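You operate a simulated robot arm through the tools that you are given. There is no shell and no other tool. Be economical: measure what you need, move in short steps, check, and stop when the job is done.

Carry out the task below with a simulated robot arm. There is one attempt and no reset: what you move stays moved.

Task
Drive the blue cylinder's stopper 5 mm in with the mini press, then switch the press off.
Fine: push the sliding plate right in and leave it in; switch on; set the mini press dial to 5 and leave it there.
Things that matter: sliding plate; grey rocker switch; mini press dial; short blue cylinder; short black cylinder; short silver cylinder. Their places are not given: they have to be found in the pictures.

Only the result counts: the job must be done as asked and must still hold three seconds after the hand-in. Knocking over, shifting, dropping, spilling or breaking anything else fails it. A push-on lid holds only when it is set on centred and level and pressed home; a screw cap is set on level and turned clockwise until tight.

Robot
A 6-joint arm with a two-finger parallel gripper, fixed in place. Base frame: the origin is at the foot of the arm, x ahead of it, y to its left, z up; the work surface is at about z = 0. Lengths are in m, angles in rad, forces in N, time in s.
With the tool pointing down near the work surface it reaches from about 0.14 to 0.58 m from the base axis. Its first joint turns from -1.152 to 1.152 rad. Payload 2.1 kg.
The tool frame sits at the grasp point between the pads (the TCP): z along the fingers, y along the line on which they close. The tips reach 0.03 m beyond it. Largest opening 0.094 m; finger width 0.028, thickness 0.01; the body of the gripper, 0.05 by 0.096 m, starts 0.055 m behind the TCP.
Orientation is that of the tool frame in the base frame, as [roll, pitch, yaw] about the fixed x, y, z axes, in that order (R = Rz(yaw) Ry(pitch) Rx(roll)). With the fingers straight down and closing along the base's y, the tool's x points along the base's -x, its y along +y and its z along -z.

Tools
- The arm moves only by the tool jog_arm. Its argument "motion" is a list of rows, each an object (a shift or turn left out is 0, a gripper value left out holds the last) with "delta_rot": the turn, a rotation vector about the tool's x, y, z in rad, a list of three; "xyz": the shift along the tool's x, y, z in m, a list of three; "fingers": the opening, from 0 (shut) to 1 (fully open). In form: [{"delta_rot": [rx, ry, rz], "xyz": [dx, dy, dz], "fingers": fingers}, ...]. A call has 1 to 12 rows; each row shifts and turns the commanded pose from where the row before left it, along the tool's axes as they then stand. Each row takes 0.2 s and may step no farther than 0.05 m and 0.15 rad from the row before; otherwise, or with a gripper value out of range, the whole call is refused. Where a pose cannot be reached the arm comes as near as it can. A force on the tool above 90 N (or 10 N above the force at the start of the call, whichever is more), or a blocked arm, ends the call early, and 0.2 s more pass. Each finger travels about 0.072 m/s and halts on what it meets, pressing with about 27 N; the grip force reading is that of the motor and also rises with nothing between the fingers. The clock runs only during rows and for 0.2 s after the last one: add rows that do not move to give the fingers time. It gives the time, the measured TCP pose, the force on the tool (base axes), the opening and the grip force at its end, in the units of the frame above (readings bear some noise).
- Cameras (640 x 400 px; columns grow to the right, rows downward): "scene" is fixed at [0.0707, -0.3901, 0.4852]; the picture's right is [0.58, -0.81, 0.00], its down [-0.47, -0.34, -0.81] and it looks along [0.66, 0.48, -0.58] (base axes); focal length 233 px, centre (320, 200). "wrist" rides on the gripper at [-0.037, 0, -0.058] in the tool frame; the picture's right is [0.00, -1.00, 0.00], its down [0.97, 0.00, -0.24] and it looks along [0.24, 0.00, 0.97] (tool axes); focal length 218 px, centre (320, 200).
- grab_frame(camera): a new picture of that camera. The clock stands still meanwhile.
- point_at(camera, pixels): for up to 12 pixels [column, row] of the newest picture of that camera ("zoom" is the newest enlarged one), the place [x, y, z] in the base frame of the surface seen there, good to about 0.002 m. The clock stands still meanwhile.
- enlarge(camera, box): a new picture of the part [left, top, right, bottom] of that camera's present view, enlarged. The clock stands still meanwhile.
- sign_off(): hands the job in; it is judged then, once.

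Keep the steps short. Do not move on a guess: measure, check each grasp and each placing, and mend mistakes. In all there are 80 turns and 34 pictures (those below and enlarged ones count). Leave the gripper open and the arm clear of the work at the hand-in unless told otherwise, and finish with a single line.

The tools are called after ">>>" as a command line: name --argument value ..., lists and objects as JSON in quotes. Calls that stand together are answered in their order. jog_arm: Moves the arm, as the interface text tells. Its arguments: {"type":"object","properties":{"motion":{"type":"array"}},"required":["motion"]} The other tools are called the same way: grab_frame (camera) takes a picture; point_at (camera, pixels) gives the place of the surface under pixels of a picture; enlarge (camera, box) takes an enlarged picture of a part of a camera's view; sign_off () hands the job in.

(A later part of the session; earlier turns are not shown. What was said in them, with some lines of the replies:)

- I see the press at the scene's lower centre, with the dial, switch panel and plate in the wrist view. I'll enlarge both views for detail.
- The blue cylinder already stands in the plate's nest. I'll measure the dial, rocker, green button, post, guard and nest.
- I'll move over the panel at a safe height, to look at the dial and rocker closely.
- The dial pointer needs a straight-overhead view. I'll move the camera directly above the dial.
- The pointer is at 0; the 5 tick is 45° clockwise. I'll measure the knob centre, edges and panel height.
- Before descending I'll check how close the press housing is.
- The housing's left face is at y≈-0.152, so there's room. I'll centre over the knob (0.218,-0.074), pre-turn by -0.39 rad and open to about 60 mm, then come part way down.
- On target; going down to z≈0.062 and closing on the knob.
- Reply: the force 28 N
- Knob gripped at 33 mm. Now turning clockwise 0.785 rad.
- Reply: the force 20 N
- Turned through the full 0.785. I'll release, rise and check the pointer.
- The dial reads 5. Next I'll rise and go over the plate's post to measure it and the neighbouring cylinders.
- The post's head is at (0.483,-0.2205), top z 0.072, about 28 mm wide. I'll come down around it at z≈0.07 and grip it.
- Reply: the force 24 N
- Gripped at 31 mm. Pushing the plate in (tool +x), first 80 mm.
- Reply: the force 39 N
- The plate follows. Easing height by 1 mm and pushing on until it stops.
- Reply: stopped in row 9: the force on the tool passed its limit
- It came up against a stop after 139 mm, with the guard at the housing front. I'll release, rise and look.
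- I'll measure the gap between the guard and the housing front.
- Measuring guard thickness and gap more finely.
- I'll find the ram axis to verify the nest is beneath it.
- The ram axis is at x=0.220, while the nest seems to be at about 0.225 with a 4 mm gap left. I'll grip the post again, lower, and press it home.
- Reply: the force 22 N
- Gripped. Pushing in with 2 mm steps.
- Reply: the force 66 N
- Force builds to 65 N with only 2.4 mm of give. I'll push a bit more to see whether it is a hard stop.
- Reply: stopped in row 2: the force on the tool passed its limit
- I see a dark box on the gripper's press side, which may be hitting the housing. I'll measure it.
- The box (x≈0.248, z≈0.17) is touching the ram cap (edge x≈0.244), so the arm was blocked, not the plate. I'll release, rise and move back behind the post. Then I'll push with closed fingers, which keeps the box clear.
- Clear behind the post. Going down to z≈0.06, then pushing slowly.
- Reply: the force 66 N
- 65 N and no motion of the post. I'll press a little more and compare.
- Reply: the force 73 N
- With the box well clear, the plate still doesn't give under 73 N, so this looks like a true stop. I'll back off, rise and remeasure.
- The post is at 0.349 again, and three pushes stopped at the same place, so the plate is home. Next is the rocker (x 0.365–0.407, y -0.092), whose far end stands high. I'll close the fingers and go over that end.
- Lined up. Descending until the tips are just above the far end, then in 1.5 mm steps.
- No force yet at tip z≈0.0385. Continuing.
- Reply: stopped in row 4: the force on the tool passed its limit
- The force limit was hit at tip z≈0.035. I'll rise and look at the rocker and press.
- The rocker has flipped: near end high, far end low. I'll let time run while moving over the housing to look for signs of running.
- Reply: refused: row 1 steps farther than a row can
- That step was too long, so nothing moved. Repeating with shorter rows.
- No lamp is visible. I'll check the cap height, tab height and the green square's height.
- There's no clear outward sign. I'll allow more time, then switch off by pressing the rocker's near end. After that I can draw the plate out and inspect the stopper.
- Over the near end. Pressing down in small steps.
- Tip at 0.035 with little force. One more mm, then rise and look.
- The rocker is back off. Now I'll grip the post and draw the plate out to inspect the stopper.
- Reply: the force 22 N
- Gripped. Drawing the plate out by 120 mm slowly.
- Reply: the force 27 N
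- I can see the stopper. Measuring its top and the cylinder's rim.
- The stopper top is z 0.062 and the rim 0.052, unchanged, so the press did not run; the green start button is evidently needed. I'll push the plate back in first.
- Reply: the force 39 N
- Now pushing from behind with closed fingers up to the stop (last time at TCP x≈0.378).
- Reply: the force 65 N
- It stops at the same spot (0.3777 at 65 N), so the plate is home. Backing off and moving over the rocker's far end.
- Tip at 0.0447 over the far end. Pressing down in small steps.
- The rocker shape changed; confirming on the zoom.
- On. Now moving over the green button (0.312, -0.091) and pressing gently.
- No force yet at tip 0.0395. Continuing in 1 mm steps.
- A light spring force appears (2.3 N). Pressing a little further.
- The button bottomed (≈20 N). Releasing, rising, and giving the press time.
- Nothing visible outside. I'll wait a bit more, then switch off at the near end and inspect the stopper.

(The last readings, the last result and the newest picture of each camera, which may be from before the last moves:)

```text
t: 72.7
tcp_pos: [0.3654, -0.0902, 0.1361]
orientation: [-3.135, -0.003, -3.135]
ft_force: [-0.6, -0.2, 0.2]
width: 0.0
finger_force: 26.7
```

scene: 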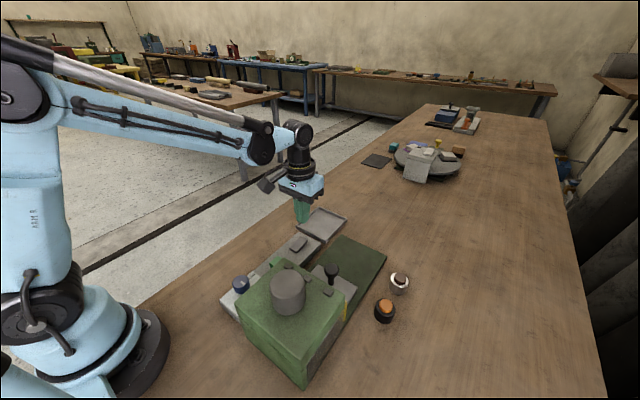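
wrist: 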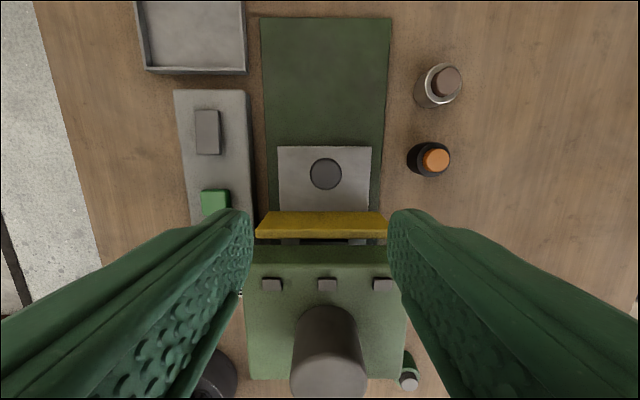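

Now back to the post to draw the plate out for inspection.

>>> jog_arm --motion '[{"xyz": [0, 0, -0.04], "fingers": 0.62}, {"xyz": [0.005, -0.043, 0]}, {"xyz": [0.005, -0.043, 0]}, {"xyz": [0.0035, -0.0435, 0]}, {}, {"xyz": [0, 0, 0.045]}, {"xyz": [0, 0, 0.045]}, {"xyz": [0, 0, 0.016]}, {}, {"fingers": 0.3}, {"fingers": 0.2}, {}]'

>>> jog_arm --motion '[{}, {"xyz": [-0.01, 0, 0]}, {"xyz": [-0.015, 0, 0]}, {"xyz": [-0.015, 0, 0]}, {"xyz": [-0.015, 0, 0]}, {"xyz": [-0.015, 0, 0]}, {"xyz": [-0.015, 0, 0]}, {"xyz": [-0.015, 0, 0]}, {"xyz": [-0.012, 0, 0]}, {"xyz": [-0.008, 0, 0]}, {}]'

>>> enlarge --camera "scene" --box '[290, 210, 430, 330]'

>>> point_at --camera "zoom" --pixels '[[224, 206], [224, 212], [224, 219], [205, 222], [243, 230], [224, 240], [247, 215], [130, 100], [100, 128]]'

```text
t: 75.3
tcp_pos: [0.3535, -0.2205, 0.0701]
orientation: [-3.135, -0.004, -3.136]
ft_force: [0.0, 3.0, -12.2]
width: 0.0313
finger_force: 45.5
```

```text
t: 77.7
tcp_pos: [0.4735, -0.2197, 0.0702]
orientation: [-3.136, 0.0, -3.136]
ft_force: [1.1, 19.0, 16.1]
width: 0.0313
finger_force: 45.1
```

```text
3.33 times, centred on (360, 270) of scene
```

zoom: 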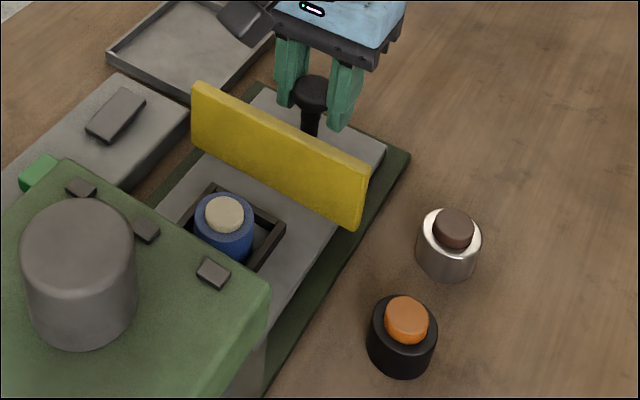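

```text
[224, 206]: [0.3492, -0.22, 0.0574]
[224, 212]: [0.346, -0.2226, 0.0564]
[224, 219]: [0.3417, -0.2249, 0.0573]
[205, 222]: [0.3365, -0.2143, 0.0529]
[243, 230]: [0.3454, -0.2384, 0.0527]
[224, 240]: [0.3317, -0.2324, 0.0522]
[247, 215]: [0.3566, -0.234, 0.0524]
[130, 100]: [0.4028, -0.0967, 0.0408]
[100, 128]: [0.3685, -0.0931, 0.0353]
```

The stopper top is now 0.057, so it was driven 5 mm. The rocker is off (far end high). Pushing the plate back in to finish.

>>> jog_arm --motion '[{"xyz": [0.01, 0, 0]}, {"xyz": [0.015, 0, 0]}, {"xyz": [0.015, 0, 0]}, {"xyz": [0.015, 0, 0]}, {"xyz": [0.015, 0, 0]}, {"xyz": [0.015, 0, 0]}, {"xyz": [0.015, 0, 0]}, {"xyz": [0.01, 0, 0]}, {}]'

>>> jog_arm --motion '[{"fingers": 0.62}, {}, {}, {"xyz": [0, 0, -0.03]}, {"xyz": [0, 0, -0.025]}, {"xyz": [-0.025, 0, 0], "fingers": 0.3}, {"xyz": [-0.018, 0, 0], "fingers": 0}, {}, {}, {"xyz": [0, 0, 0.03]}, {"xyz": [0, 0, 0.034]}, {}]'

```text
t: 79.7
tcp_pos: [0.3638, -0.2202, 0.0702]
orientation: [-3.137, -0.002, -3.135]
ft_force: [-0.5, 19.3, -19.7]
width: 0.0312
finger_force: 45.3
```

```text
t: 82.3
tcp_pos: [0.4077, -0.2216, 0.0612]
orientation: [-3.136, -0.001, -3.137]
ft_force: [0.1, 0.3, 0.1]
width: 0.0002
finger_force: 26.8
```

>>> jog_arm --motion '[{"xyz": [0.01, 0.001, 0]}, {"xyz": [0.008, 0, 0]}, {"xyz": [0.005, 0, 0]}, {"xyz": [0.003, 0, 0]}, {"xyz": [0.003, 0, 0]}, {"xyz": [0.003, 0, 0]}, {"xyz": [0.002, 0, 0]}, {"xyz": [0.001, 0, 0]}, {}, {}]'

```text
t: 84.5
tcp_pos: [0.378, -0.2209, 0.062]
orientation: [-3.131, 0.026, -3.134]
ft_force: [73.6, -5.4, -1.0]
width: 0.0
finger_force: 27.5
```

Plate home again (0.378, 74 N). I'll back off, rise clear, open the gripper and take a last look.

>>> jog_arm --motion '[{"xyz": [-0.02, 0, 0]}, {"xyz": [0, 0, -0.04]}, {"xyz": [0, 0, -0.05]}, {"xyz": [0, 0, -0.05], "fingers": 0.6}, {"xyz": [0, 0, -0.05], "fingers": 1}, {"xyz": [0, 0.04, 0]}, {"xyz": [0, 0.04, 0]}, {}, {}]'

>>> enlarge --camera "scene" --box '[210, 200, 410, 370]'

>>> point_at --camera "zoom" --pixels '[[370, 160], [308, 96], [284, 110]]'

```text
t: 86.5
tcp_pos: [0.3897, -0.141, 0.2483]
orientation: [-3.135, -0.002, -3.137]
ft_force: [-0.6, 0.3, -0.4]
width: 0.0938
finger_force: 0.0
```

```text
2.35 times, centred on (310, 285) of scene
```

zoom: 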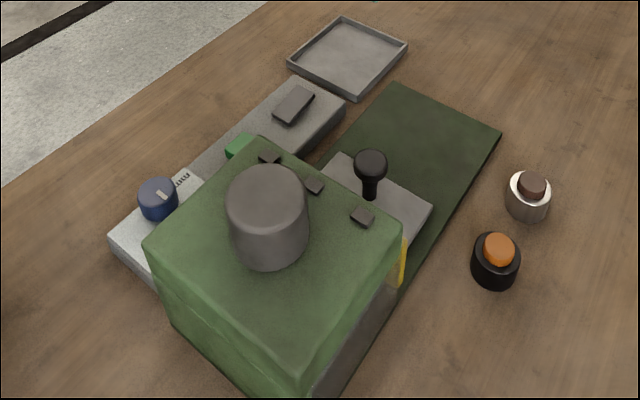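

```text
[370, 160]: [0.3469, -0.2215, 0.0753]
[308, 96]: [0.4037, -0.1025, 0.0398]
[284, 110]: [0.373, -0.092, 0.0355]
```

The plate is in, the rocker is off, the dial is at 5, the gripper is open and clear, and nothing else has moved. Handing in.

>>> sign_off

```text
The job is handed in.
```

The press drove the blue cylinder's stopper 5 mm in (top measured at z 0.062 before, 0.057 after), and I left the press off, the plate in and the dial at 5.
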